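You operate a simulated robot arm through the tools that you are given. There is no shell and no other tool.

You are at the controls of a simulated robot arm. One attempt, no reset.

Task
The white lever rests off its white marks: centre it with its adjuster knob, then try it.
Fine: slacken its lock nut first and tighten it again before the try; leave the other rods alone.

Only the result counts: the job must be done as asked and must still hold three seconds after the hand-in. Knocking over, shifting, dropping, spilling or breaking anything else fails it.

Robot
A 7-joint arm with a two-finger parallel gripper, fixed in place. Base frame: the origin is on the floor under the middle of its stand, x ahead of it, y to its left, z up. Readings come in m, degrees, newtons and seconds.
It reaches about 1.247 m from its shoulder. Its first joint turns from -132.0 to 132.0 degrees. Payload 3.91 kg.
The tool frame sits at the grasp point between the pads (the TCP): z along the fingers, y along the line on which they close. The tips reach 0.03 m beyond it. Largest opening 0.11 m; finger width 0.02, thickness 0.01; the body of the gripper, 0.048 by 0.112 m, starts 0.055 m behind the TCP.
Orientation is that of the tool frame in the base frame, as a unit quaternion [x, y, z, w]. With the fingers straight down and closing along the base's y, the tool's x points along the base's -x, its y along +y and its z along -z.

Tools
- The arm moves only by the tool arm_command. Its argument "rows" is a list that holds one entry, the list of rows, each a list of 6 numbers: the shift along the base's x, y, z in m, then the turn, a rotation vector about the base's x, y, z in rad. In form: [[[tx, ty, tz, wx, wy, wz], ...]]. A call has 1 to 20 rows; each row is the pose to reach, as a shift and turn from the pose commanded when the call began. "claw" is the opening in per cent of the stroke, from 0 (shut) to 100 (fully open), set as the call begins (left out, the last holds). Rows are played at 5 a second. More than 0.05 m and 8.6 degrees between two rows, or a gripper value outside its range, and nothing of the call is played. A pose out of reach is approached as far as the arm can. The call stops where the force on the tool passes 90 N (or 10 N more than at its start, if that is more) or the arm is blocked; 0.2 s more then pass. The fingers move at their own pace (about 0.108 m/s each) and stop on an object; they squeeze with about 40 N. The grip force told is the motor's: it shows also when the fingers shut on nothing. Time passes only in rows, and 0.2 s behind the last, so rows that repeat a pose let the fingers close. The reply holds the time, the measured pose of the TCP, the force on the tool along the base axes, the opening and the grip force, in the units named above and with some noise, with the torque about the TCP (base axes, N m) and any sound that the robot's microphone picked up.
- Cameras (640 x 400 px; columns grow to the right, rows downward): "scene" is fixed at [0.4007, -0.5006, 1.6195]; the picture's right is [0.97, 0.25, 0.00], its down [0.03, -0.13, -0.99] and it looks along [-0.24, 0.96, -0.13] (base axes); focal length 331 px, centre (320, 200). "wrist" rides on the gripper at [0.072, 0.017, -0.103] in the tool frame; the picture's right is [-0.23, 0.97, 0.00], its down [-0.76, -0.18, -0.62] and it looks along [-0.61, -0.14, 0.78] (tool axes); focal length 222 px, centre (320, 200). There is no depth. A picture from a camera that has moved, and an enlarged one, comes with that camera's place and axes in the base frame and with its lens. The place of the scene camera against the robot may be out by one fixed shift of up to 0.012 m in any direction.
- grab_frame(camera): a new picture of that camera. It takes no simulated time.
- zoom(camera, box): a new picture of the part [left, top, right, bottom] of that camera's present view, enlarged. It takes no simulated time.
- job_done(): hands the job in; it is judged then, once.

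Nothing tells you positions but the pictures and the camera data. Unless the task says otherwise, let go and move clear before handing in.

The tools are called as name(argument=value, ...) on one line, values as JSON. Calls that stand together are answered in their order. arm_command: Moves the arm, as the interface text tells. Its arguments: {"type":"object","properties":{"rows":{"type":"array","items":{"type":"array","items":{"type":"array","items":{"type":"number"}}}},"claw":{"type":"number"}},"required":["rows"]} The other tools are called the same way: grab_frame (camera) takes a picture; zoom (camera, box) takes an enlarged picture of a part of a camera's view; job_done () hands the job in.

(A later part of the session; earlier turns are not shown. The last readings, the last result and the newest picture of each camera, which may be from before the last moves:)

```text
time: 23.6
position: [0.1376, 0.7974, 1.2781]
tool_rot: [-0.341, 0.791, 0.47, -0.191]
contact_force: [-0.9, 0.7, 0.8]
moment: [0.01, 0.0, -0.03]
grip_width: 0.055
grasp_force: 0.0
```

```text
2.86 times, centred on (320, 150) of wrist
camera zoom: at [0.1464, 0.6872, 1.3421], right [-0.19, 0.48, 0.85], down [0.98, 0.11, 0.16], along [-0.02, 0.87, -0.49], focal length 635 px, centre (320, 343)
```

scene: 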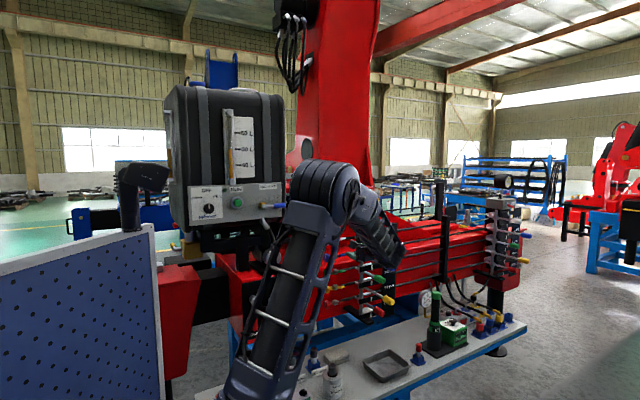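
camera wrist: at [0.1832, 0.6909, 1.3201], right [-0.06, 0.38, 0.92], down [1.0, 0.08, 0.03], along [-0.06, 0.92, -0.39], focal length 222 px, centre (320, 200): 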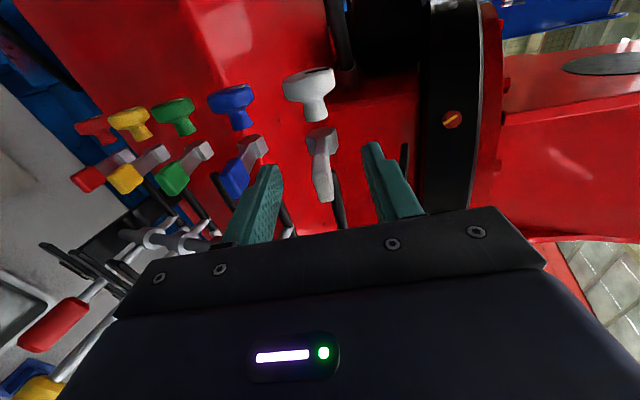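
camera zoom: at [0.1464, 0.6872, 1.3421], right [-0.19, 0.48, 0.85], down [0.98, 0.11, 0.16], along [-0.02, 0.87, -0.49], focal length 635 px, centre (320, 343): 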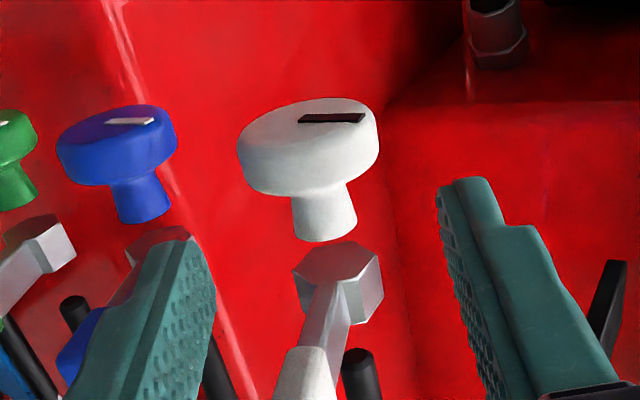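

Released cleanly with no residual force. Backing straight out along the fingers now.

arm_command(rows=[[[0.015, -0.015, 0.012, 0, 0, 0], [0.03, -0.03, 0.024, 0, 0, 0], [0.045, -0.045, 0.036, 0, 0, 0], [0.06, -0.06, 0.048, 0, 0, 0], [0.075, -0.075, 0.06, 0, 0, 0]]])

zoom(camera="wrist", box=[200, 60, 440, 220])

grab_frame(camera="scene")

```text
time: 24.8
position: [0.2193, 0.7455, 1.3141]
tool_rot: [-0.34, 0.805, 0.448, -0.187]
contact_force: [-1.3, -1.3, 0.4]
moment: [-0.06, -0.09, -0.1]
grip_width: 0.0549
grasp_force: 0.1
out of reach, approached as far as the arm can: row 1, 2, 3, 4, 5
```

```text
2.50 times, centred on (320, 140) of wrist
camera zoom: at [0.2258, 0.6359, 1.3832], right [-0.21, 0.52, 0.83], down [0.98, 0.11, 0.18], along [0.01, 0.85, -0.53], focal length 555 px, centre (320, 350)
```

zoom: 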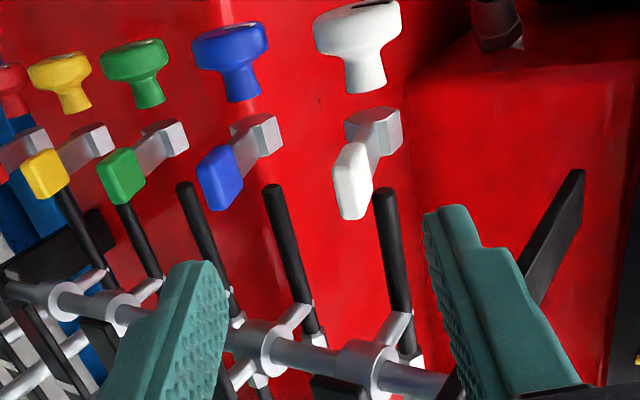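

```text
taken
```

scene: 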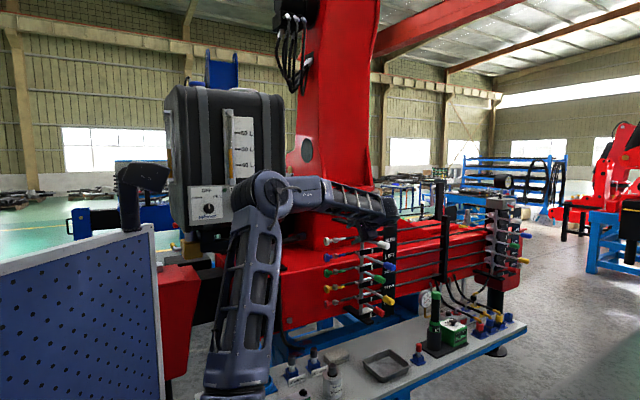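

The tilt beyond about 28° in this roll is what the arm can't do; the nut still looks where it was. I'll back off, level the hand, and test whether rolling the hand (camera on top) frees up the range.

arm_command(rows=[[[0.005, -0.005, 0, 0.077, 0.077, 0], [0.01, -0.01, 0, 0.154, 0.154, 0], [0.015, -0.015, 0, 0.23, 0.23, 0], [0.02, -0.02, 0, 0.306, 0.306, 0], [0.02, -0.02, 0, 0.3825, 0.3825, 0]]])

```text
time: 26.0
position: [0.2427, 0.7218, 1.3139]
tool_rot: [-0.271, 0.652, 0.654, -0.272]
contact_force: [0.0, -0.4, -0.5]
moment: [0.02, -0.03, -0.03]
grip_width: 0.0549
grasp_force: 0.2
```

Level again and back in full control. Now rolling +90° about the finger axis in free space to see whether it helps.

arm_command(rows=[[[0.005, -0.005, 0.003, -0.0928, 0.0923, 0], [0.01, -0.01, 0.006, -0.1856, 0.1846, 0], [0.015, -0.015, 0.009, -0.2784, 0.2769, 0], [0.02, -0.02, 0.012, -0.3712, 0.3692, 0], [0.025, -0.025, 0.015, -0.464, 0.4615, 0], [0.03, -0.03, 0.018, -0.5568, 0.5538, 0], [0.03, -0.03, 0.021, -0.6496, 0.6461, 0], [0.03, -0.03, 0.024, -0.7424, 0.7384, 0], [0.03, -0.03, 0.027, -0.8352, 0.8307, 0], [0.03, -0.03, 0.03, -0.928, 0.923, 0], [0.03, -0.03, 0.03, -1.0208, 1.0153, 0], [0.03, -0.03, 0.03, -1.114, 1.108, 0]]])

grab_frame(camera="wrist")

grab_frame(camera="scene")

```text
time: 28.8
position: [0.2525, 0.6911, 1.3644]
tool_rot: [0.248, 0.678, 0.295, -0.625]
contact_force: [-0.7, -0.1, 0.4]
moment: [-0.02, -0.01, 0.01]
grip_width: 0.0553
grasp_force: 0.3
out of reach, approached as far as the arm can: row 4, 5, 6, 7, 8, 9, 10
stopped in row 12: the arm was blocked; the commanded pose is now the measured one
```

```text
taken
camera wrist: at [0.3303, 0.6253, 1.4436], right [0.71, 0.69, -0.14], down [0.39, -0.54, -0.75], along [-0.59, 0.48, -0.65], focal length 222 px, centre (320, 200)
```

wrist: 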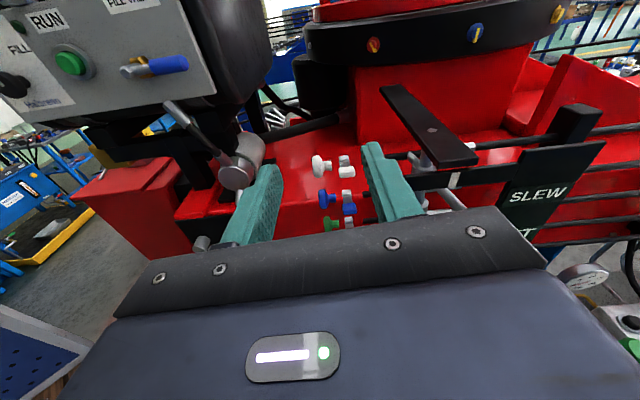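

```text
taken
```

scene: 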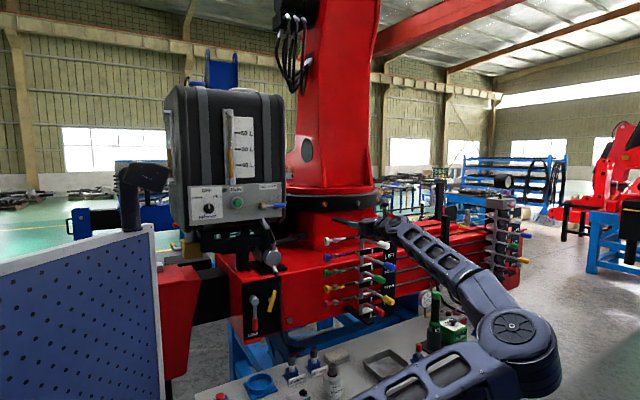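

The arm flipped its elbow out to the right, clear of the table, and the roll completed with a great view from above. Let me test tilting down in this configuration (fingers swinging from −v toward straight down), still in free space.

arm_command(rows=[[[0.0, 0.0, 0.01, -0.09, -0.09, 0], [0.0, 0.0, 0.02, -0.18, -0.18, 0], [0.0, 0.0, 0.03, -0.27, -0.27, 0], [0.0, 0.0, 0.04, -0.36, -0.36, 0], [0, 0, 0.04, -0.36, -0.36, 0]]])

grab_frame(camera="wrist")

grab_frame(camera="scene")

```text
time: 30.0
position: [0.2547, 0.6904, 1.4044]
tool_rot: [0.299, 0.82, 0.209, -0.44]
contact_force: [0.1, 0.0, 0.2]
moment: [0.03, 0.0, 0.0]
grip_width: 0.055
grasp_force: 0.1
```

```text
taken
camera wrist: at [0.2968, 0.6611, 1.5217], right [0.76, 0.64, -0.12], down [0.58, -0.74, -0.33], along [-0.3, 0.18, -0.94], focal length 222 px, centre (320, 200)
```

wrist: 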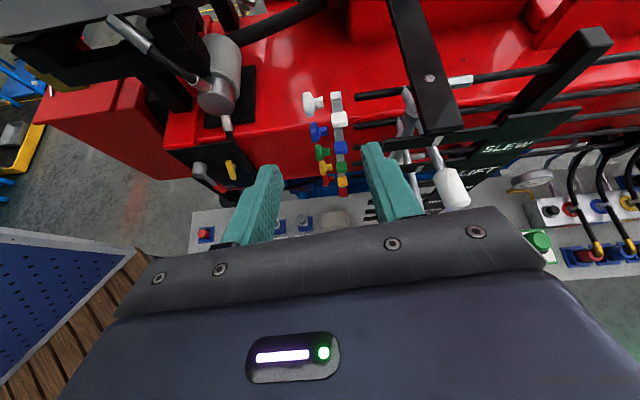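

```text
taken
```

scene: 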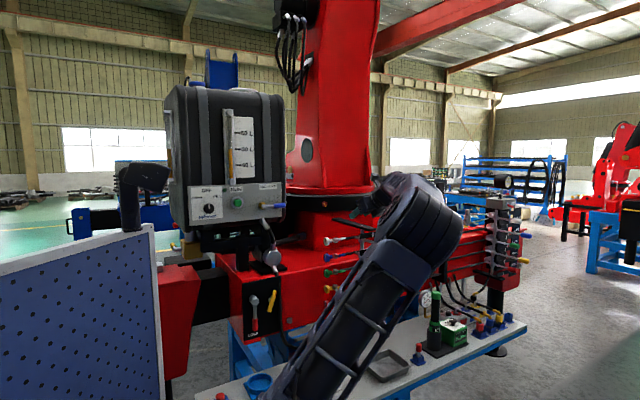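

That worked smoothly, and now the camera looks almost straight down on the station. I'll zoom to check lever versus mark, and the knobs and paddles.

zoom(camera="wrist", box=[280, 60, 480, 220])

zoom(camera="wrist", box=[290, 80, 370, 200])

```text
2.50 times, centred on (380, 140) of wrist
camera zoom: at [0.2968, 0.6611, 1.5217], right [0.76, 0.64, -0.12], down [0.58, -0.74, -0.33], along [-0.3, 0.18, -0.94], focal length 555 px, centre (170, 350)
```

zoom: 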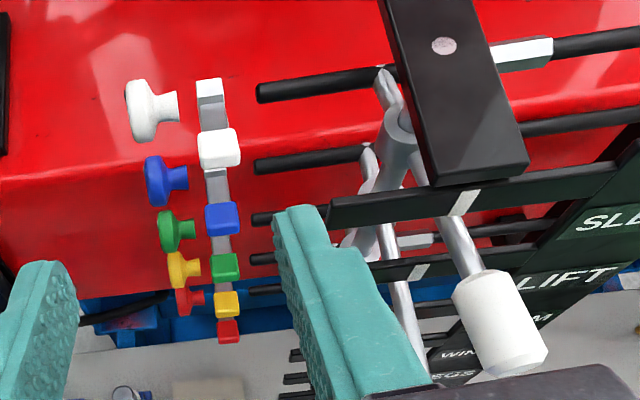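

```text
3.33 times, centred on (330, 140) of wrist
camera zoom: at [0.2968, 0.6611, 1.5217], right [0.76, 0.64, -0.12], down [0.58, -0.74, -0.33], along [-0.3, 0.18, -0.94], focal length 740 px, centre (287, 400)
```

zoom: 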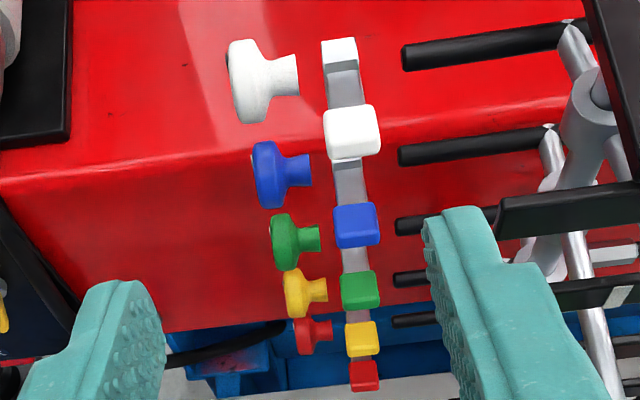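

From above I can see everything clearly: white handle ≈23 mm wide along u, about 10 mm thick, and the bar's end at u≈0.737. I'll grip the paddle by its two sides (closing along u), coming steeply from above; first I correct the small roll/yaw error.

arm_command(rows=[[[0, 0, 0, -0.028, 0.0285, -0.021], [0, 0, 0, -0.056, 0.057, -0.042], [0, 0, 0, -0.056, 0.057, -0.042]]])

```text
time: 30.8
position: [0.2544, 0.6905, 1.4033]
tool_rot: [0.335, 0.806, 0.186, -0.45]
contact_force: [0.2, -0.3, -0.3]
moment: [0.01, -0.02, 0.01]
grip_width: 0.0553
grasp_force: 0.2
```

Orientation is exact now. Moving to the pre-grasp pose above the paddle with a 55° downward tilt.

arm_command(rows=[[[-0.01, 0.016, -0.005, -0.0577, -0.0577, 0], [-0.02, 0.032, -0.015, -0.1154, -0.1154, 0], [-0.03, 0.048, -0.025, -0.1731, -0.1731, 0], [-0.04, 0.064, -0.038, -0.2308, -0.2308, 0], [-0.0466, 0.0795, -0.05, -0.2885, -0.2885, 0], [-0.0466, 0.0795, -0.05, -0.2885, -0.2885, 0]]])

grab_frame(camera="wrist")

zoom(camera="wrist", box=[220, 80, 420, 220])

grab_frame(camera="scene")

```text
time: 32.2
position: [0.2093, 0.7698, 1.3539]
tool_rot: [0.366, 0.881, 0.115, -0.277]
contact_force: [-0.4, 0.9, 0.4]
moment: [0.04, -0.03, 0.02]
grip_width: 0.0548
grasp_force: 0.0
```

```text
taken
camera wrist: at [0.2209, 0.7811, 1.4804], right [0.82, 0.56, -0.13], down [0.57, -0.82, 0.08], along [-0.07, -0.14, -0.99], focal length 222 px, centre (320, 200)
```

wrist: 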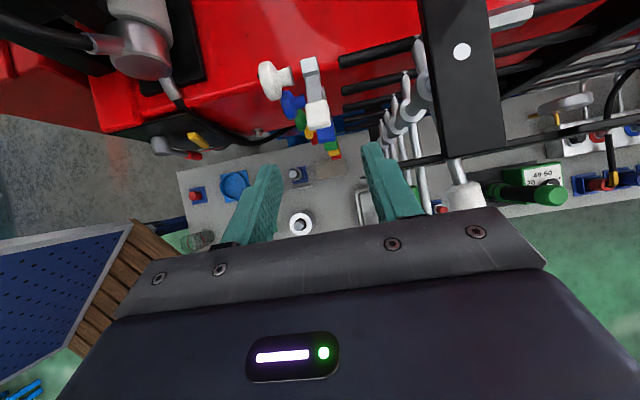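

```text
2.86 times, centred on (320, 150) of wrist
camera zoom: at [0.2209, 0.7811, 1.4804], right [0.82, 0.56, -0.13], down [0.57, -0.82, 0.08], along [-0.07, -0.14, -0.99], focal length 635 px, centre (320, 343)
```

zoom: 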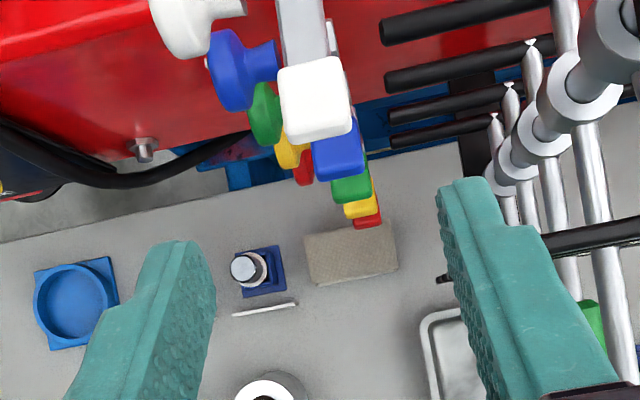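

```text
taken
```

scene: 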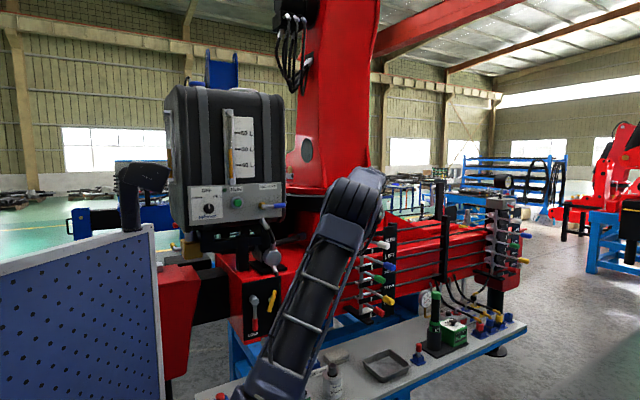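

The white handle spans roughly r=0.04–0.072 from the axis and the nut has barely moved. I'll descend onto it now.

arm_command(rows=[[[-0.0086, 0.0084, -0.015, 0, 0, 0], [-0.0173, 0.0167, -0.03, 0, 0, 0], [-0.026, 0.025, -0.045, 0, 0, 0], [-0.0346, 0.0334, -0.06, 0, 0, 0], [-0.0432, 0.0418, -0.0753, 0, 0, 0], [-0.0432, 0.0418, -0.0753, 0, 0, 0]]])

zoom(camera="wrist", box=[220, 80, 420, 220])

zoom(camera="scene", box=[310, 200, 430, 290])

```text
time: 33.6
position: [0.1636, 0.812, 1.2794]
tool_rot: [0.365, 0.881, 0.115, -0.278]
contact_force: [-0.3, 1.0, 0.3]
moment: [-0.01, -0.03, -0.03]
grip_width: 0.0548
grasp_force: 0.2
```

```text
2.86 times, centred on (320, 150) of wrist
camera zoom: at [0.1758, 0.8227, 1.4053], right [0.82, 0.56, -0.13], down [0.57, -0.82, 0.07], along [-0.07, -0.13, -0.99], focal length 635 px, centre (320, 343)
```

zoom: 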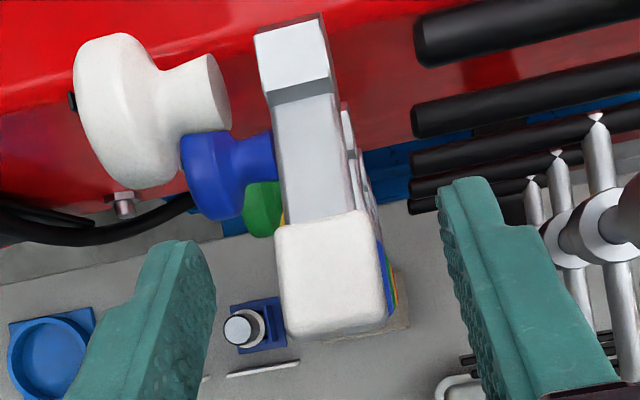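

```text
4.44 times, centred on (370, 245) of scene
camera zoom: at [0.4007, -0.5006, 1.6195], right [0.97, 0.25, 0.0], down [0.03, -0.13, -0.99], along [-0.24, 0.96, -0.13], focal length 1471 px, centre (98, 0)
```

zoom: 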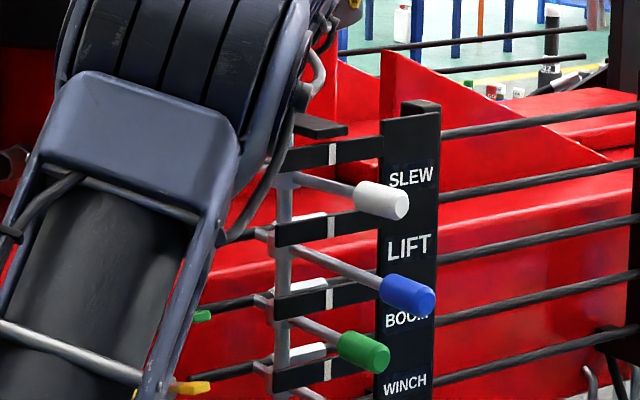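

The handle sits squarely between the pads. Closing.

arm_command(rows=[[[0, 0, 0, 0, 0, 0], [0, 0, 0, 0, 0, 0], [0, 0, 0, 0, 0, 0], [0, 0, 0, 0, 0, 0]]], claw=0)

zoom(camera="wrist", box=[220, 80, 420, 220])

```text
time: 34.6
position: [0.1651, 0.813, 1.2776]
tool_rot: [0.367, 0.88, 0.116, -0.278]
contact_force: [14.2, 27.6, 5.5]
moment: [0.65, 0.2, 0.24]
grip_width: 0.022
grasp_force: 45.0
```

```text
2.86 times, centred on (320, 150) of wrist
camera zoom: at [0.1775, 0.8238, 1.4051], right [0.82, 0.55, -0.13], down [0.57, -0.82, 0.07], along [-0.07, -0.13, -0.99], focal length 635 px, centre (320, 343)
```

zoom: 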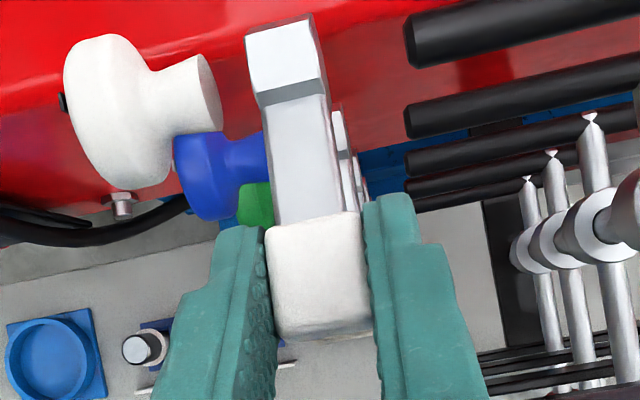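

Gripped at 22 mm. Now a careful 15° upward swing about the rod axis, shifting 2 mm toward +u to relieve the side load.

arm_command(rows=[[[0.0014, 0.0014, 0, 0, 0, 0], [0.0005, 0.0023, 0.0024, -0.031, -0.031, 0], [-0.0005, 0.0033, 0.0048, -0.0617, -0.0617, 0], [-0.0016, 0.0044, 0.0071, -0.0925, -0.0925, 0], [-0.0027, 0.0055, 0.0094, -0.1234, -0.1234, 0], [-0.0052, 0.008, 0.0136, -0.1851, -0.1851, 0], [-0.0052, 0.008, 0.0136, -0.1851, -0.1851, 0]]])

zoom(camera="wrist", box=[220, 80, 420, 220])

```text
time: 36.2
position: [0.1589, 0.8195, 1.2908]
tool_rot: [0.377, 0.91, 0.065, -0.16]
contact_force: [-4.6, -16.6, -29.5]
moment: [-0.04, 0.42, 0.13]
grip_width: 0.0216
grasp_force: 45.0
```

```text
2.86 times, centred on (320, 150) of wrist
camera zoom: at [0.1475, 0.8543, 1.414], right [0.84, 0.54, -0.08], down [0.53, -0.78, 0.33], along [0.11, -0.32, -0.94], focal length 635 px, centre (320, 343)
```

zoom: 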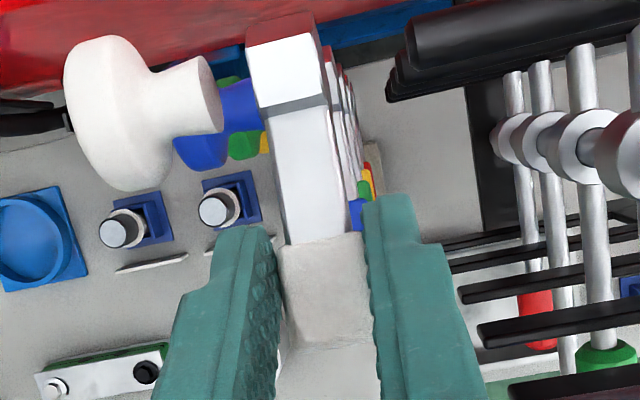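

The reaction built to about 1.7 N·m but the handle slipped in the side grip; the nut didn't turn. I need a positive push on the paddle faces instead, so I'll release and back off.

arm_command(rows=[[[0, 0, 0, 0, 0, 0], [0, 0, 0, 0, 0, 0]]], claw=50)

arm_command(rows=[[[0.004, -0.004, 0.017, 0, 0, 0], [0.01, -0.01, 0.035, 0, 0, 0], [0.016, -0.016, 0.053, 0, 0, 0], [0.024, -0.024, 0.07, 0, 0, 0], [0.035, -0.035, 0.085, 0, 0, 0], [0.05, -0.05, 0.1, 0, 0, 0]]])

zoom(camera="wrist", box=[220, 60, 420, 200])

```text
time: 36.8
position: [0.1601, 0.8189, 1.2933]
tool_rot: [0.378, 0.909, 0.068, -0.16]
contact_force: [-0.6, 0.3, 0.1]
moment: [-0.01, 0.01, 0.03]
grip_width: 0.0552
grasp_force: 0.0
```

```text
time: 38.2
position: [0.2089, 0.7697, 1.392]
tool_rot: [0.376, 0.91, 0.066, -0.159]
contact_force: [-0.4, 0.2, -0.5]
moment: [-0.04, -0.03, 0.01]
grip_width: 0.0549
grasp_force: 0.1
```

```text
2.86 times, centred on (320, 130) of wrist
camera zoom: at [0.1985, 0.8036, 1.5144], right [0.84, 0.54, -0.08], down [0.53, -0.78, 0.33], along [0.11, -0.32, -0.94], focal length 635 px, centre (320, 400)
```

zoom: 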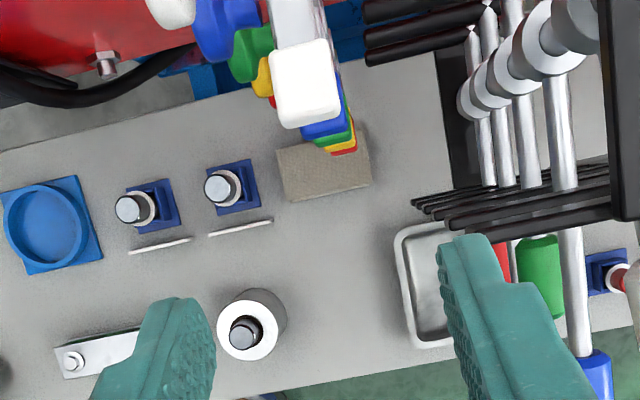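

The white nut is unchanged and aligned with the others. Next I'll roll the hand −90° in this better arm configuration so the fingers close in the v–z plane, raising a little first.

arm_command(rows=[[[0.002, -0.002, 0.01, 0.0317, -0.0313, 0.1231], [0.004, -0.004, 0.02, 0.0634, -0.0626, 0.2462], [0.006, -0.006, 0.03, 0.0951, -0.0939, 0.3693], [0.008, -0.008, 0.03, 0.1268, -0.1252, 0.4925], [0.01, -0.01, 0.03, 0.1585, -0.1565, 0.6156], [0.01, -0.01, 0.03, 0.1902, -0.1878, 0.7387], [0.01, -0.01, 0.03, 0.222, -0.219, 0.8618], [0.01, -0.01, 0.03, 0.2537, -0.2503, 0.9849], [0.01, -0.01, 0.03, 0.2854, -0.2816, 1.108], [0.01, -0.01, 0.03, 0.3171, -0.3129, 1.2312], [0.01, -0.01, 0.03, 0.3488, -0.3442, 1.3543], [0.01, -0.01, 0.03, 0.3805, -0.3755, 1.4774]]])

grab_frame(camera="wrist")

grab_frame(camera="scene")

```text
time: 40.8
position: [0.2194, 0.7591, 1.4221]
tool_rot: [-0.377, 0.909, 0.16, -0.068]
contact_force: [-0.4, -0.2, 0.1]
moment: [-0.02, 0.01, -0.02]
grip_width: 0.0549
grasp_force: 0.0
```

```text
taken
camera wrist: at [0.1829, 0.694, 1.526], right [-0.49, 0.81, 0.33], down [0.81, 0.27, 0.52], along [0.33, 0.52, -0.79], focal length 222 px, centre (320, 200)
```

wrist: 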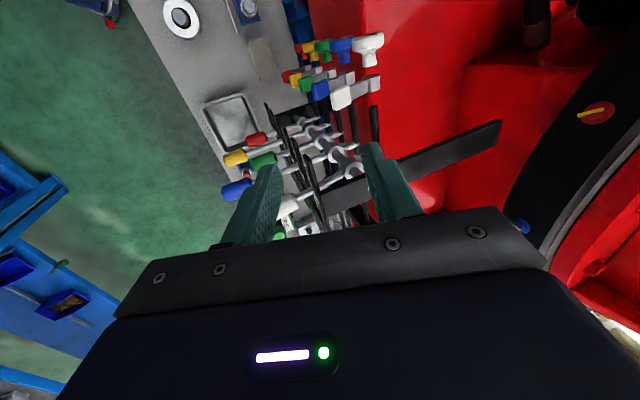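

```text
taken
```

scene: 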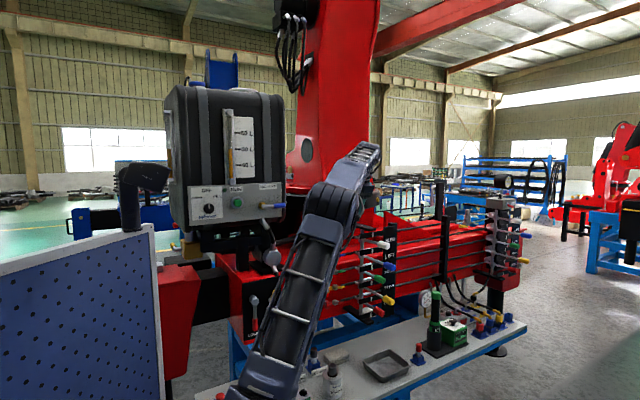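

The roll went through with no trouble. Now I'll tilt to about 20° below horizontal while descending to in front of the paddle, to test this configuration.

arm_command(rows=[[[0.003, -0.003, -0.005, 0.0771, 0.0771, 0], [0.006, -0.006, -0.015, 0.1542, 0.1542, 0], [0.009, -0.009, -0.03, 0.2313, 0.2313, 0], [0.012, -0.012, -0.045, 0.3084, 0.3084, 0], [0.015, -0.015, -0.06, 0.3855, 0.3855, 0], [0.015, -0.0157, -0.08, 0.4626, 0.4626, 0], [0.015, -0.0157, -0.1, 0.5397, 0.5397, 0], [0.015, -0.0157, -0.112, 0.617, 0.617, 0], [0.015, -0.0157, -0.112, 0.617, 0.617, 0]]])

grab_frame(camera="wrist")

grab_frame(camera="scene")

```text
time: 42.8
position: [0.2348, 0.7442, 1.3102]
tool_rot: [-0.314, 0.756, 0.53, -0.221]
contact_force: [0.3, 0.0, -0.2]
moment: [0.0, -0.01, -0.01]
grip_width: 0.055
grasp_force: 0.1
```

```text
taken
camera wrist: at [0.249, 0.6275, 1.3617], right [-0.07, 0.4, 0.92], down [1.0, 0.08, 0.04], along [-0.06, 0.91, -0.4], focal length 222 px, centre (320, 200)
```

wrist: 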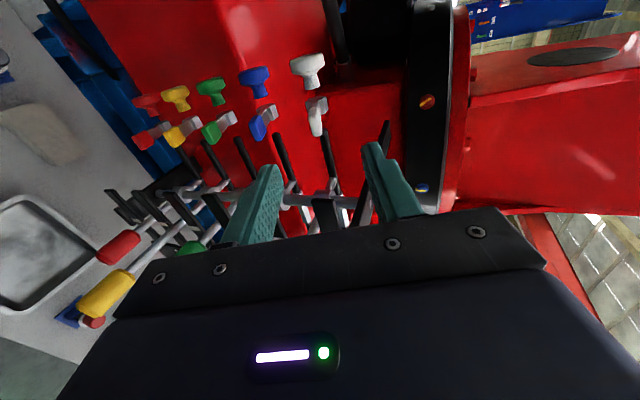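

```text
taken
```

scene: 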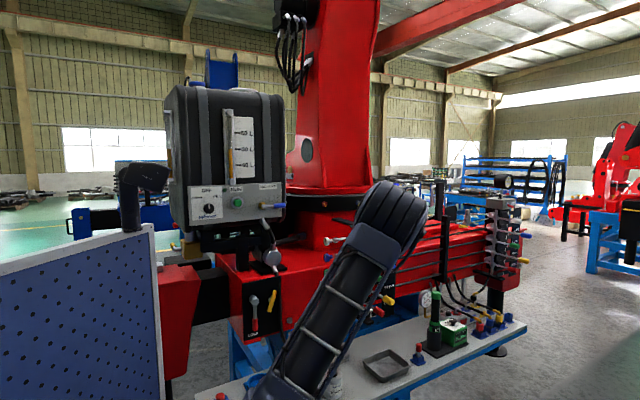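

Full tilt range works here. Sliding in along the paddle so one finger is above and one below it.

arm_command(rows=[[[-0.0139, 0.0139, -0.0076, 0, 0, 0], [-0.0277, 0.0279, -0.0152, 0, 0, 0], [-0.0416, 0.0418, -0.0228, 0, 0, 0], [-0.0554, 0.0558, -0.0304, 0, 0, 0], [-0.0693, 0.0697, -0.038, 0, 0, 0], [-0.0693, 0.0697, -0.038, 0, 0, 0]]])

zoom(camera="wrist", box=[220, 80, 420, 220])

```text
time: 44.2
position: [0.169, 0.8122, 1.2742]
tool_rot: [-0.313, 0.756, 0.531, -0.22]
contact_force: [20.7, -54.5, 11.5]
moment: [1.1, -0.38, -3.74]
grip_width: 0.0549
grasp_force: 0.1
```

```text
2.86 times, centred on (320, 150) of wrist
camera zoom: at [0.1828, 0.6959, 1.3259], right [-0.07, 0.39, 0.92], down [1.0, 0.08, 0.04], along [-0.06, 0.92, -0.4], focal length 635 px, centre (320, 343)
```

zoom: 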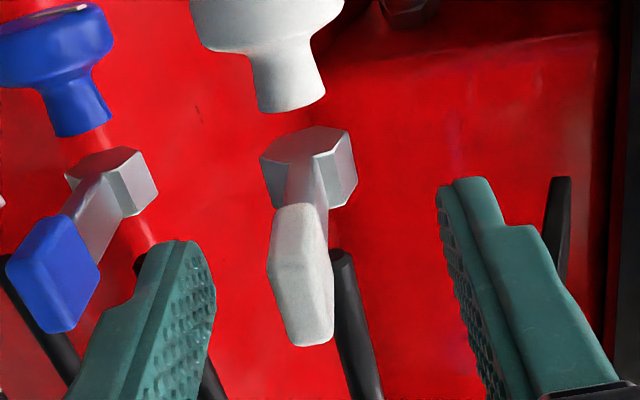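

The reaction (59 N) solves to a contact at u≈0.74, v≈−0.40, z≈1.29 — the palm is touching the end of the mark bar. I'll back off at once to a grip further out on the handle and slightly toward −u.

arm_command(rows=[[[0.007, -0.007, 0.003, 0, 0, 0], [0.0132, -0.0133, 0.0068, 0, 0, 0], [0.0105, -0.016, 0.0068, 0, 0, 0], [0.0079, -0.0186, 0.0068, 0, 0, 0], [0.0079, -0.0186, 0.0068, 0, 0, 0]]])

grab_frame(camera="wrist")

zoom(camera="wrist", box=[220, 80, 420, 220])

zoom(camera="scene", box=[300, 160, 460, 290])

```text
time: 45.4
position: [0.1735, 0.7947, 1.2781]
tool_rot: [-0.314, 0.756, 0.53, -0.221]
contact_force: [0.3, 0.8, 0.1]
moment: [0.02, 0.02, -0.01]
grip_width: 0.055
grasp_force: 0.0
```

```text
taken
camera wrist: at [0.1873, 0.6785, 1.3305], right [-0.07, 0.4, 0.91], down [1.0, 0.08, 0.04], along [-0.06, 0.91, -0.4], focal length 222 px, centre (320, 200)
```

wrist: 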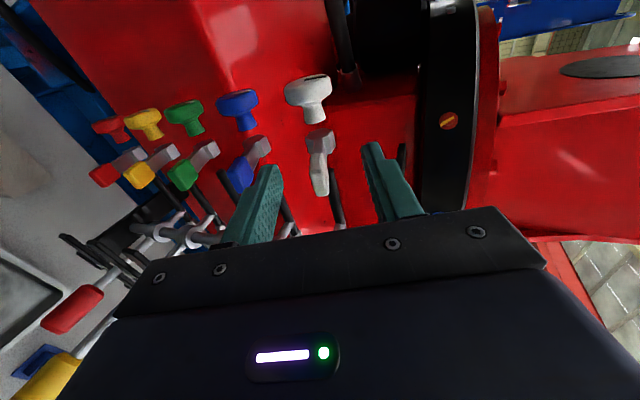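

```text
2.86 times, centred on (320, 150) of wrist
camera zoom: at [0.1873, 0.6785, 1.3305], right [-0.07, 0.4, 0.91], down [1.0, 0.08, 0.04], along [-0.06, 0.91, -0.4], focal length 635 px, centre (320, 343)
```

zoom: 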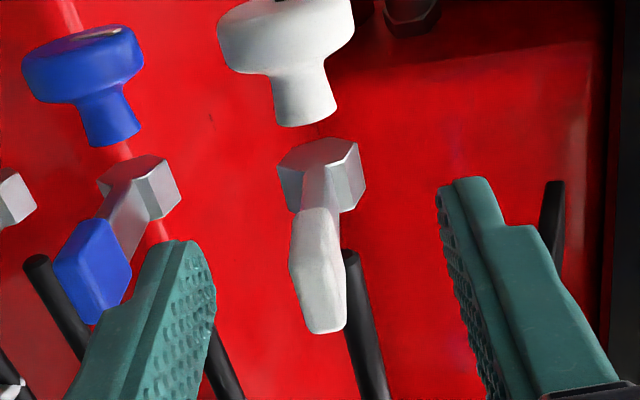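

```text
3.08 times, centred on (380, 225) of scene
camera zoom: at [0.4007, -0.5006, 1.6195], right [0.97, 0.25, 0.0], down [0.03, -0.13, -0.99], along [-0.24, 0.96, -0.13], focal length 1018 px, centre (135, 123)
```

zoom: 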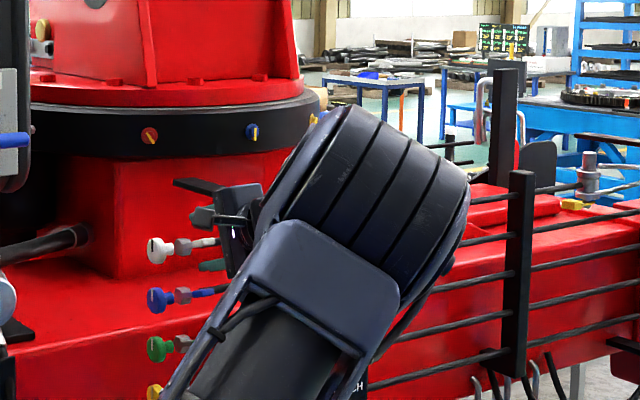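

Contact gone. The handle's outer part is between the fingers; closing.

arm_command(rows=[[[0, 0, 0, 0, 0, 0], [0, 0, 0, 0, 0, 0], [0, 0, 0, 0, 0, 0], [0, 0, 0, 0, 0, 0]]], claw=0)

zoom(camera="wrist", box=[220, 80, 420, 220])

```text
time: 46.4
position: [0.1742, 0.7949, 1.2771]
tool_rot: [-0.314, 0.756, 0.529, -0.223]
contact_force: [1.4, -14.5, -19.6]
moment: [-0.45, -0.29, 0.27]
grip_width: 0.0098
grasp_force: 45.0
```

```text
2.86 times, centred on (320, 150) of wrist
camera zoom: at [0.1877, 0.6784, 1.3296], right [-0.07, 0.4, 0.91], down [1.0, 0.09, 0.04], along [-0.06, 0.91, -0.4], focal length 635 px, centre (320, 343)
```

zoom: 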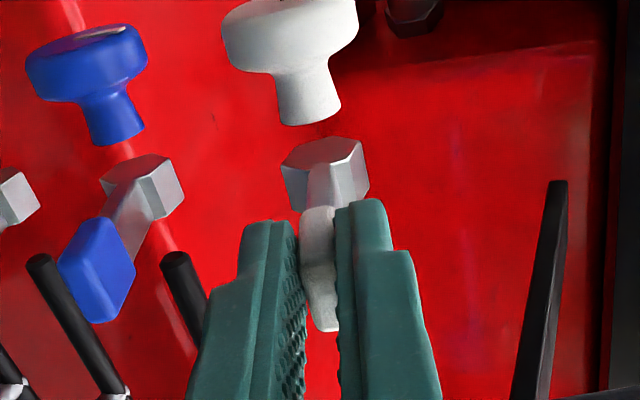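

Firm grip across the faces. Swinging up about the axis in small steps, 12° first.

arm_command(rows=[[[-0.0008, 0.0008, 0.0026, -0.0247, -0.0247, 0], [-0.0016, 0.0016, 0.0052, -0.0494, -0.0494, 0], [-0.0025, 0.0025, 0.0077, -0.074, -0.074, 0], [-0.0033, 0.0033, 0.0102, -0.0987, -0.0987, 0], [-0.0043, 0.0043, 0.0127, -0.1234, -0.1234, 0], [-0.0053, 0.0053, 0.0151, -0.1481, -0.1481, 0]]])

zoom(camera="wrist", box=[220, 80, 420, 220])

```text
time: 47.4
position: [0.1729, 0.7969, 1.2806]
tool_rot: [-0.329, 0.793, 0.472, -0.202]
contact_force: [5.3, -19.6, -14.8]
moment: [0.09, 0.01, -0.03]
grip_width: 0.0117
grasp_force: 45.0
stopped in row 5: the force on the tool passed its limit at 93 N (the readings are from after the stop); the commanded pose is now the measured one
```

```text
2.86 times, centred on (320, 150) of wrist
camera zoom: at [0.1811, 0.6865, 1.3455], right [-0.16, 0.49, 0.86], down [0.99, 0.1, 0.13], along [-0.02, 0.87, -0.5], focal length 635 px, centre (320, 343)
```

zoom: 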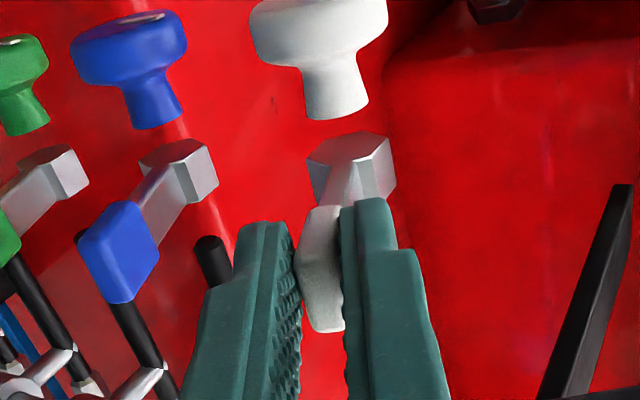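

Upward the paddle is solid: 93 N (over 5 N·m) and it didn't budge, so up looks like the tight stop. I'll relax the load and try the other way, gently downward.

arm_command(rows=[[[0.0005, -0.0005, -0.0019, 0.0512, 0.0512, 0], [0.0011, -0.0011, -0.0038, 0.1025, 0.1025, 0], [0.0017, -0.0017, -0.0065, 0.127, 0.127, 0], [0.0023, -0.0023, -0.0091, 0.1518, 0.1518, 0], [0.0028, -0.0028, -0.0118, 0.1765, 0.1765, 0], [0.0033, -0.0033, -0.0145, 0.2011, 0.2011, 0]]])

zoom(camera="wrist", box=[220, 80, 420, 220])

```text
time: 48.8
position: [0.1749, 0.7944, 1.2691]
tool_rot: [-0.297, 0.716, 0.582, -0.246]
contact_force: [12.5, -10.6, -9.6]
moment: [-0.56, -0.89, 0.33]
grip_width: 0.0094
grasp_force: 45.0
```

```text
2.86 times, centred on (320, 150) of wrist
camera zoom: at [0.1941, 0.6737, 1.3072], right [0.02, 0.31, 0.95], down [0.99, 0.09, -0.05], along [-0.1, 0.95, -0.3], focal length 635 px, centre (320, 343)
```

zoom: 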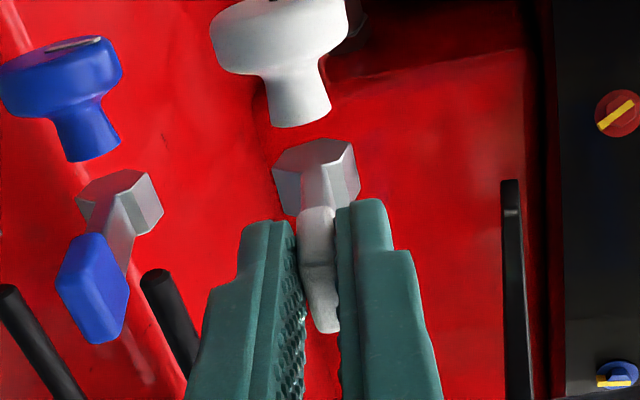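

The paddle now turns downward with the hand under a light load, so down is the slackening direction. Continuing 16° further down while watching the blue row below.

arm_command(rows=[[[0.0004, -0.0004, -0.0027, 0.0247, 0.0247, 0], [0.0007, -0.0007, -0.0054, 0.0494, 0.0494, 0], [0.001, -0.001, -0.0082, 0.0741, 0.0741, 0], [0.0012, -0.0012, -0.011, 0.0988, 0.0988, 0], [0.0013, -0.0013, -0.0137, 0.1235, 0.1235, 0], [0.0013, -0.0013, -0.0165, 0.1482, 0.1482, 0], [0.0013, -0.0013, -0.0193, 0.1729, 0.1729, 0], [0.0012, -0.0012, -0.0221, 0.1976, 0.1976, 0]]])

zoom(camera="wrist", box=[220, 80, 420, 220])

```text
time: 50.6
position: [0.1769, 0.7946, 1.2462]
tool_rot: [-0.262, 0.628, 0.675, -0.284]
contact_force: [8.8, 12.8, -13.3]
moment: [-0.3, -1.14, 0.14]
grip_width: 0.0096
grasp_force: 44.7
```

```text
2.86 times, centred on (320, 150) of wrist
camera zoom: at [0.2001, 0.6676, 1.2561], right [0.21, 0.12, 0.97], down [0.97, 0.12, -0.23], along [-0.14, 0.99, -0.09], focal length 635 px, centre (320, 343)
```

zoom: 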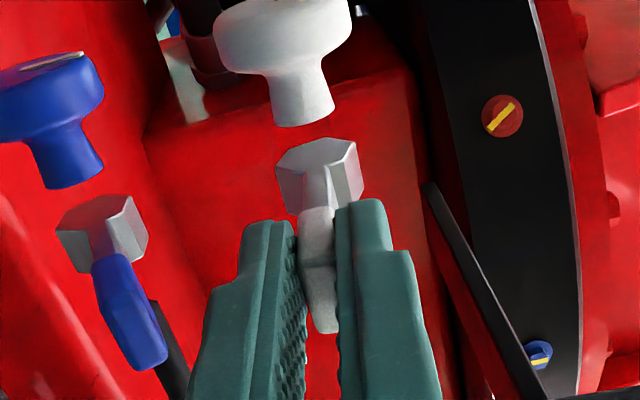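

The nut has turned about 24° with the hand, with only a light drag. I'll take it a few degrees further, to about −10°, which is as far as the lower finger may go above the blue handle.

arm_command(rows=[[[-0.0002, 0.0002, -0.0028, 0.0247, 0.0247, 0], [-0.0004, 0.0004, -0.0056, 0.0494, 0.0494, 0], [-0.0007, 0.0007, -0.0083, 0.0741, 0.0741, 0], [-0.0007, 0.0007, -0.0083, 0.0741, 0.0741, 0]]])

zoom(camera="wrist", box=[200, 80, 400, 220])

grab_frame(camera="wrist")

```text
time: 51.6
position: [0.1756, 0.7937, 1.2366]
tool_rot: [-0.247, 0.591, 0.707, -0.298]
contact_force: [10.4, 2.2, -16.1]
moment: [-0.39, -1.26, -0.1]
grip_width: 0.0092
grasp_force: 45.1
```

```text
2.86 times, centred on (300, 150) of wrist
camera zoom: at [0.1998, 0.6679, 1.2364], right [0.28, 0.04, 0.96], down [0.95, 0.13, -0.29], along [-0.14, 0.99, 0.0], focal length 635 px, centre (377, 343)
```

zoom: 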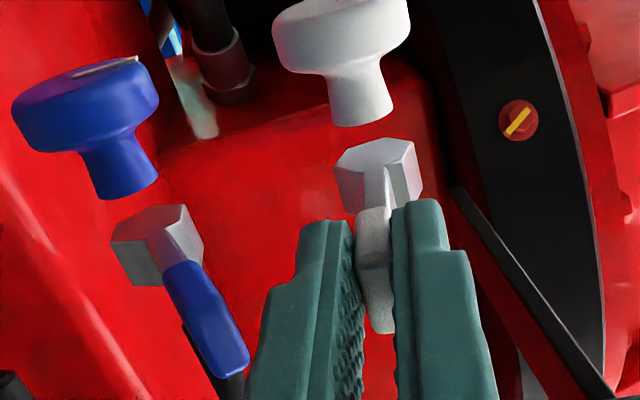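

```text
taken
camera wrist: at [0.1998, 0.6679, 1.2364], right [0.28, 0.04, 0.96], down [0.95, 0.13, -0.29], along [-0.14, 0.99, 0.0], focal length 222 px, centre (320, 200)
```

wrist: 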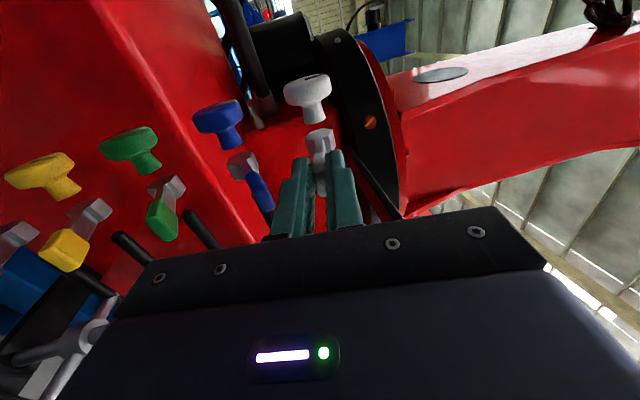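

The nut is now about 30° slack (paddle at −10°). I'll open the fingers only slightly so the lower one doesn't touch the blue handle, and slide straight out.

arm_command(rows=[[[0, 0, 0, 0, 0, 0], [0, 0, 0, 0, 0, 0]]], claw=15)

zoom(camera="wrist", box=[200, 80, 400, 220])

```text
time: 52.2
position: [0.1755, 0.7932, 1.2384]
tool_rot: [-0.247, 0.592, 0.706, -0.299]
contact_force: [-0.8, -0.6, -0.3]
moment: [0.0, 0.01, -0.02]
grip_width: 0.0165
grasp_force: 0.1
```

```text
2.86 times, centred on (300, 150) of wrist
camera zoom: at [0.199, 0.6673, 1.2376], right [0.29, 0.04, 0.96], down [0.95, 0.14, -0.29], along [-0.14, 0.99, 0.0], focal length 635 px, centre (377, 343)
```

zoom: 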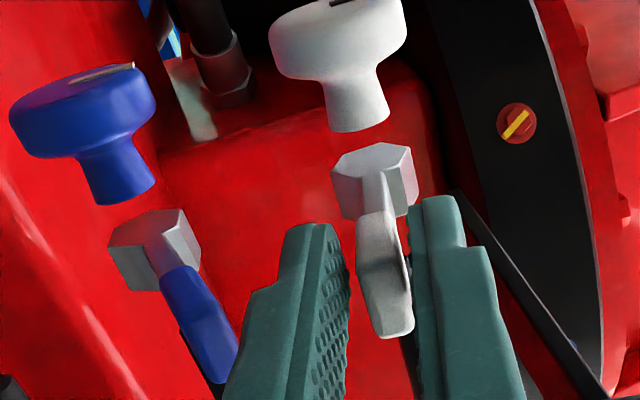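

Handle released and it stays put. Sliding out along the handle.

arm_command(rows=[[[0, 0, 0.0015, 0, 0, 0], [0.0085, -0.0085, -0.0005, 0, 0, 0], [0.017, -0.017, -0.0025, 0, 0, 0], [0.0255, -0.0255, -0.0045, 0, 0, 0], [0.036, -0.036, -0.005, 0, 0, 0], [0.05, -0.05, 0.005, 0, 0, 0], [0.06, -0.06, 0.02, 0, 0, 0]]])

grab_frame(camera="wrist")

zoom(camera="wrist", box=[200, 60, 400, 220])

```text
time: 53.8
position: [0.234, 0.7324, 1.2577]
tool_rot: [-0.247, 0.592, 0.707, -0.298]
contact_force: [-0.2, 0.8, -0.2]
moment: [0.0, 0.01, 0.01]
grip_width: 0.0168
grasp_force: 0.1
```

```text
taken
camera wrist: at [0.2595, 0.6064, 1.2571], right [0.28, 0.04, 0.96], down [0.95, 0.14, -0.29], along [-0.14, 0.99, 0.0], focal length 222 px, centre (320, 200)
```

wrist: 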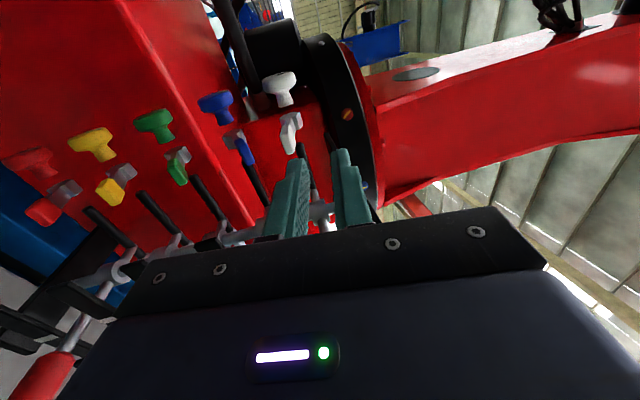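

```text
2.50 times, centred on (300, 140) of wrist
camera zoom: at [0.2595, 0.6064, 1.2571], right [0.28, 0.04, 0.96], down [0.95, 0.14, -0.29], along [-0.14, 0.99, 0.0], focal length 555 px, centre (370, 350)
```

zoom: 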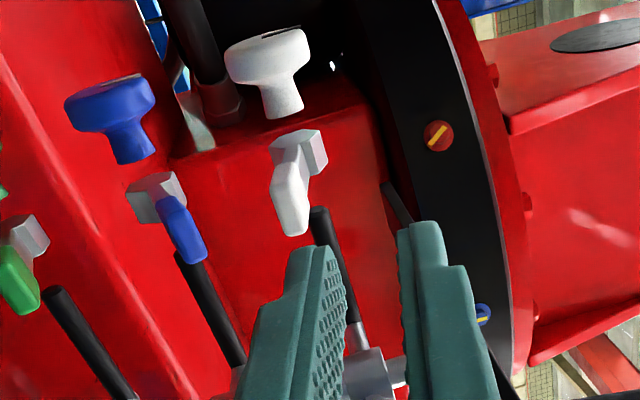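

The white paddle now clearly sits lower than the others, so the nut is slack. Next is the knob: I'll lift away and tilt the hand to come down over the knob from above.

arm_command(rows=[[[0.0, 0.0, 0.02, -0.0987, -0.0987, 0], [0.0, 0.0, 0.04, -0.1974, -0.1974, 0], [-0.005, 0.0, 0.06, -0.2961, -0.2961, 0], [-0.01, 0.0, 0.08, -0.3948, -0.3948, 0], [-0.02, 0.0, 0.1, -0.4935, -0.4935, 0], [-0.03, 0.002, 0.12, -0.5922, -0.5922, 0], [-0.04, 0.004, 0.135, -0.6909, -0.6909, 0], [-0.05, 0.006, 0.15, -0.7896, -0.7896, 0], [-0.057, 0.008, 0.162, -0.8883, -0.8883, 0], [-0.057, 0.01, 0.162, -0.987, -0.987, 0]]], claw=70)

grab_frame(camera="wrist")

grab_frame(camera="scene")

```text
time: 56.0
position: [0.1781, 0.7439, 1.4187]
tool_rot: [-0.375, 0.91, 0.161, -0.071]
contact_force: [1.1, 0.1, 0.3]
moment: [0.0, 0.01, 0.0]
grip_width: 0.0769
grasp_force: 0.1
```

```text
taken
camera wrist: at [0.1417, 0.6787, 1.5238], right [-0.48, 0.81, 0.33], down [0.81, 0.27, 0.52], along [0.33, 0.52, -0.79], focal length 222 px, centre (320, 200)
```

wrist: 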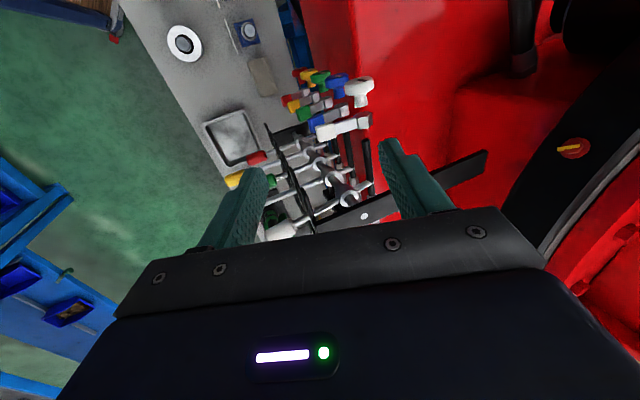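

```text
taken
```

scene: 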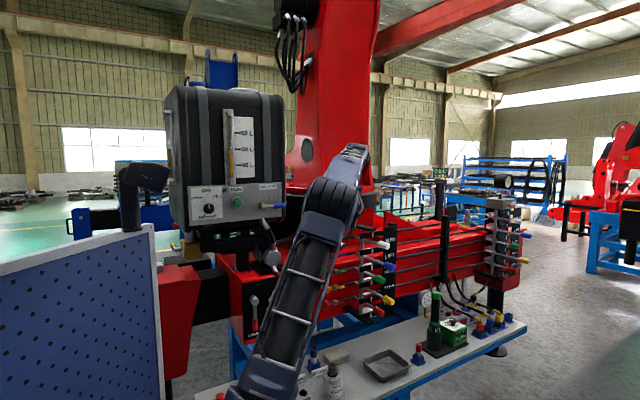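

Clear view and no contact. Moving above the white knob with fingers pointing straight down.

arm_command(rows=[[[-0.02, 0.02, 0.0, -0.0617, -0.0617, 0], [-0.04, 0.04, -0.01, -0.1234, -0.1234, 0], [-0.062, 0.06, -0.03, -0.1851, -0.1851, 0], [-0.0828, 0.079, -0.0487, -0.2468, -0.2468, 0], [-0.0828, 0.079, -0.0487, -0.2468, -0.2468, 0]]])

grab_frame(camera="wrist")

zoom(camera="wrist", box=[200, 60, 440, 220])

grab_frame(camera="scene")

```text
time: 57.2
position: [0.0946, 0.8209, 1.3686]
tool_rot: [-0.38, 0.925, -0.001, -0.004]
contact_force: [-0.1, 0.4, 0.3]
moment: [0.02, 0.02, -0.01]
grip_width: 0.077
grasp_force: 0.1
```

```text
taken
camera wrist: at [0.0325, 0.7815, 1.4735], right [-0.52, 0.85, 0.0], down [0.67, 0.41, 0.62], along [0.52, 0.32, -0.79], focal length 222 px, centre (320, 200)
```

wrist: 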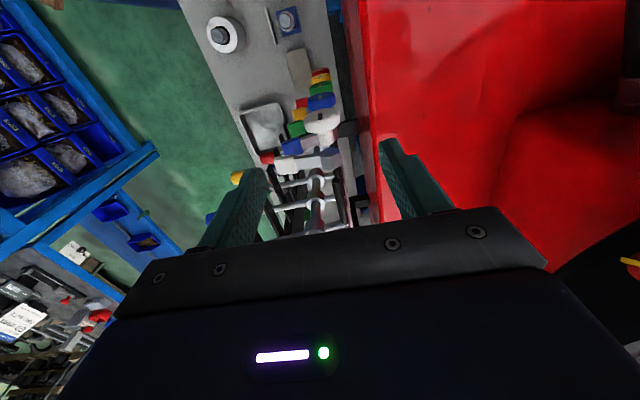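

```text
2.50 times, centred on (320, 140) of wrist
camera zoom: at [0.0325, 0.7815, 1.4735], right [-0.52, 0.85, 0.0], down [0.67, 0.41, 0.62], along [0.52, 0.32, -0.79], focal length 555 px, centre (320, 350)
```

zoom: 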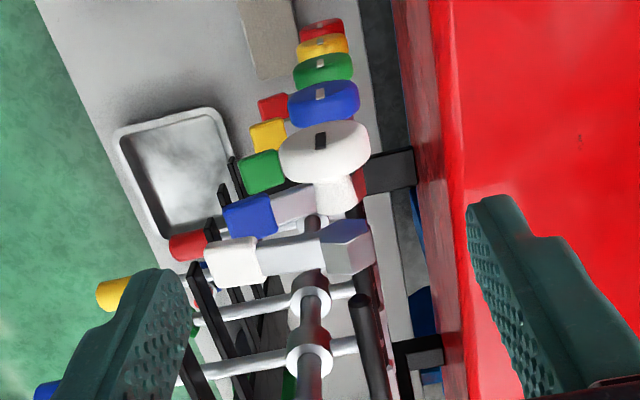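

```text
taken
```

scene: 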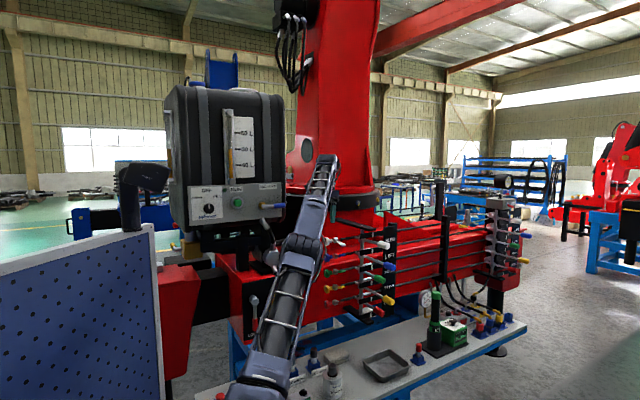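

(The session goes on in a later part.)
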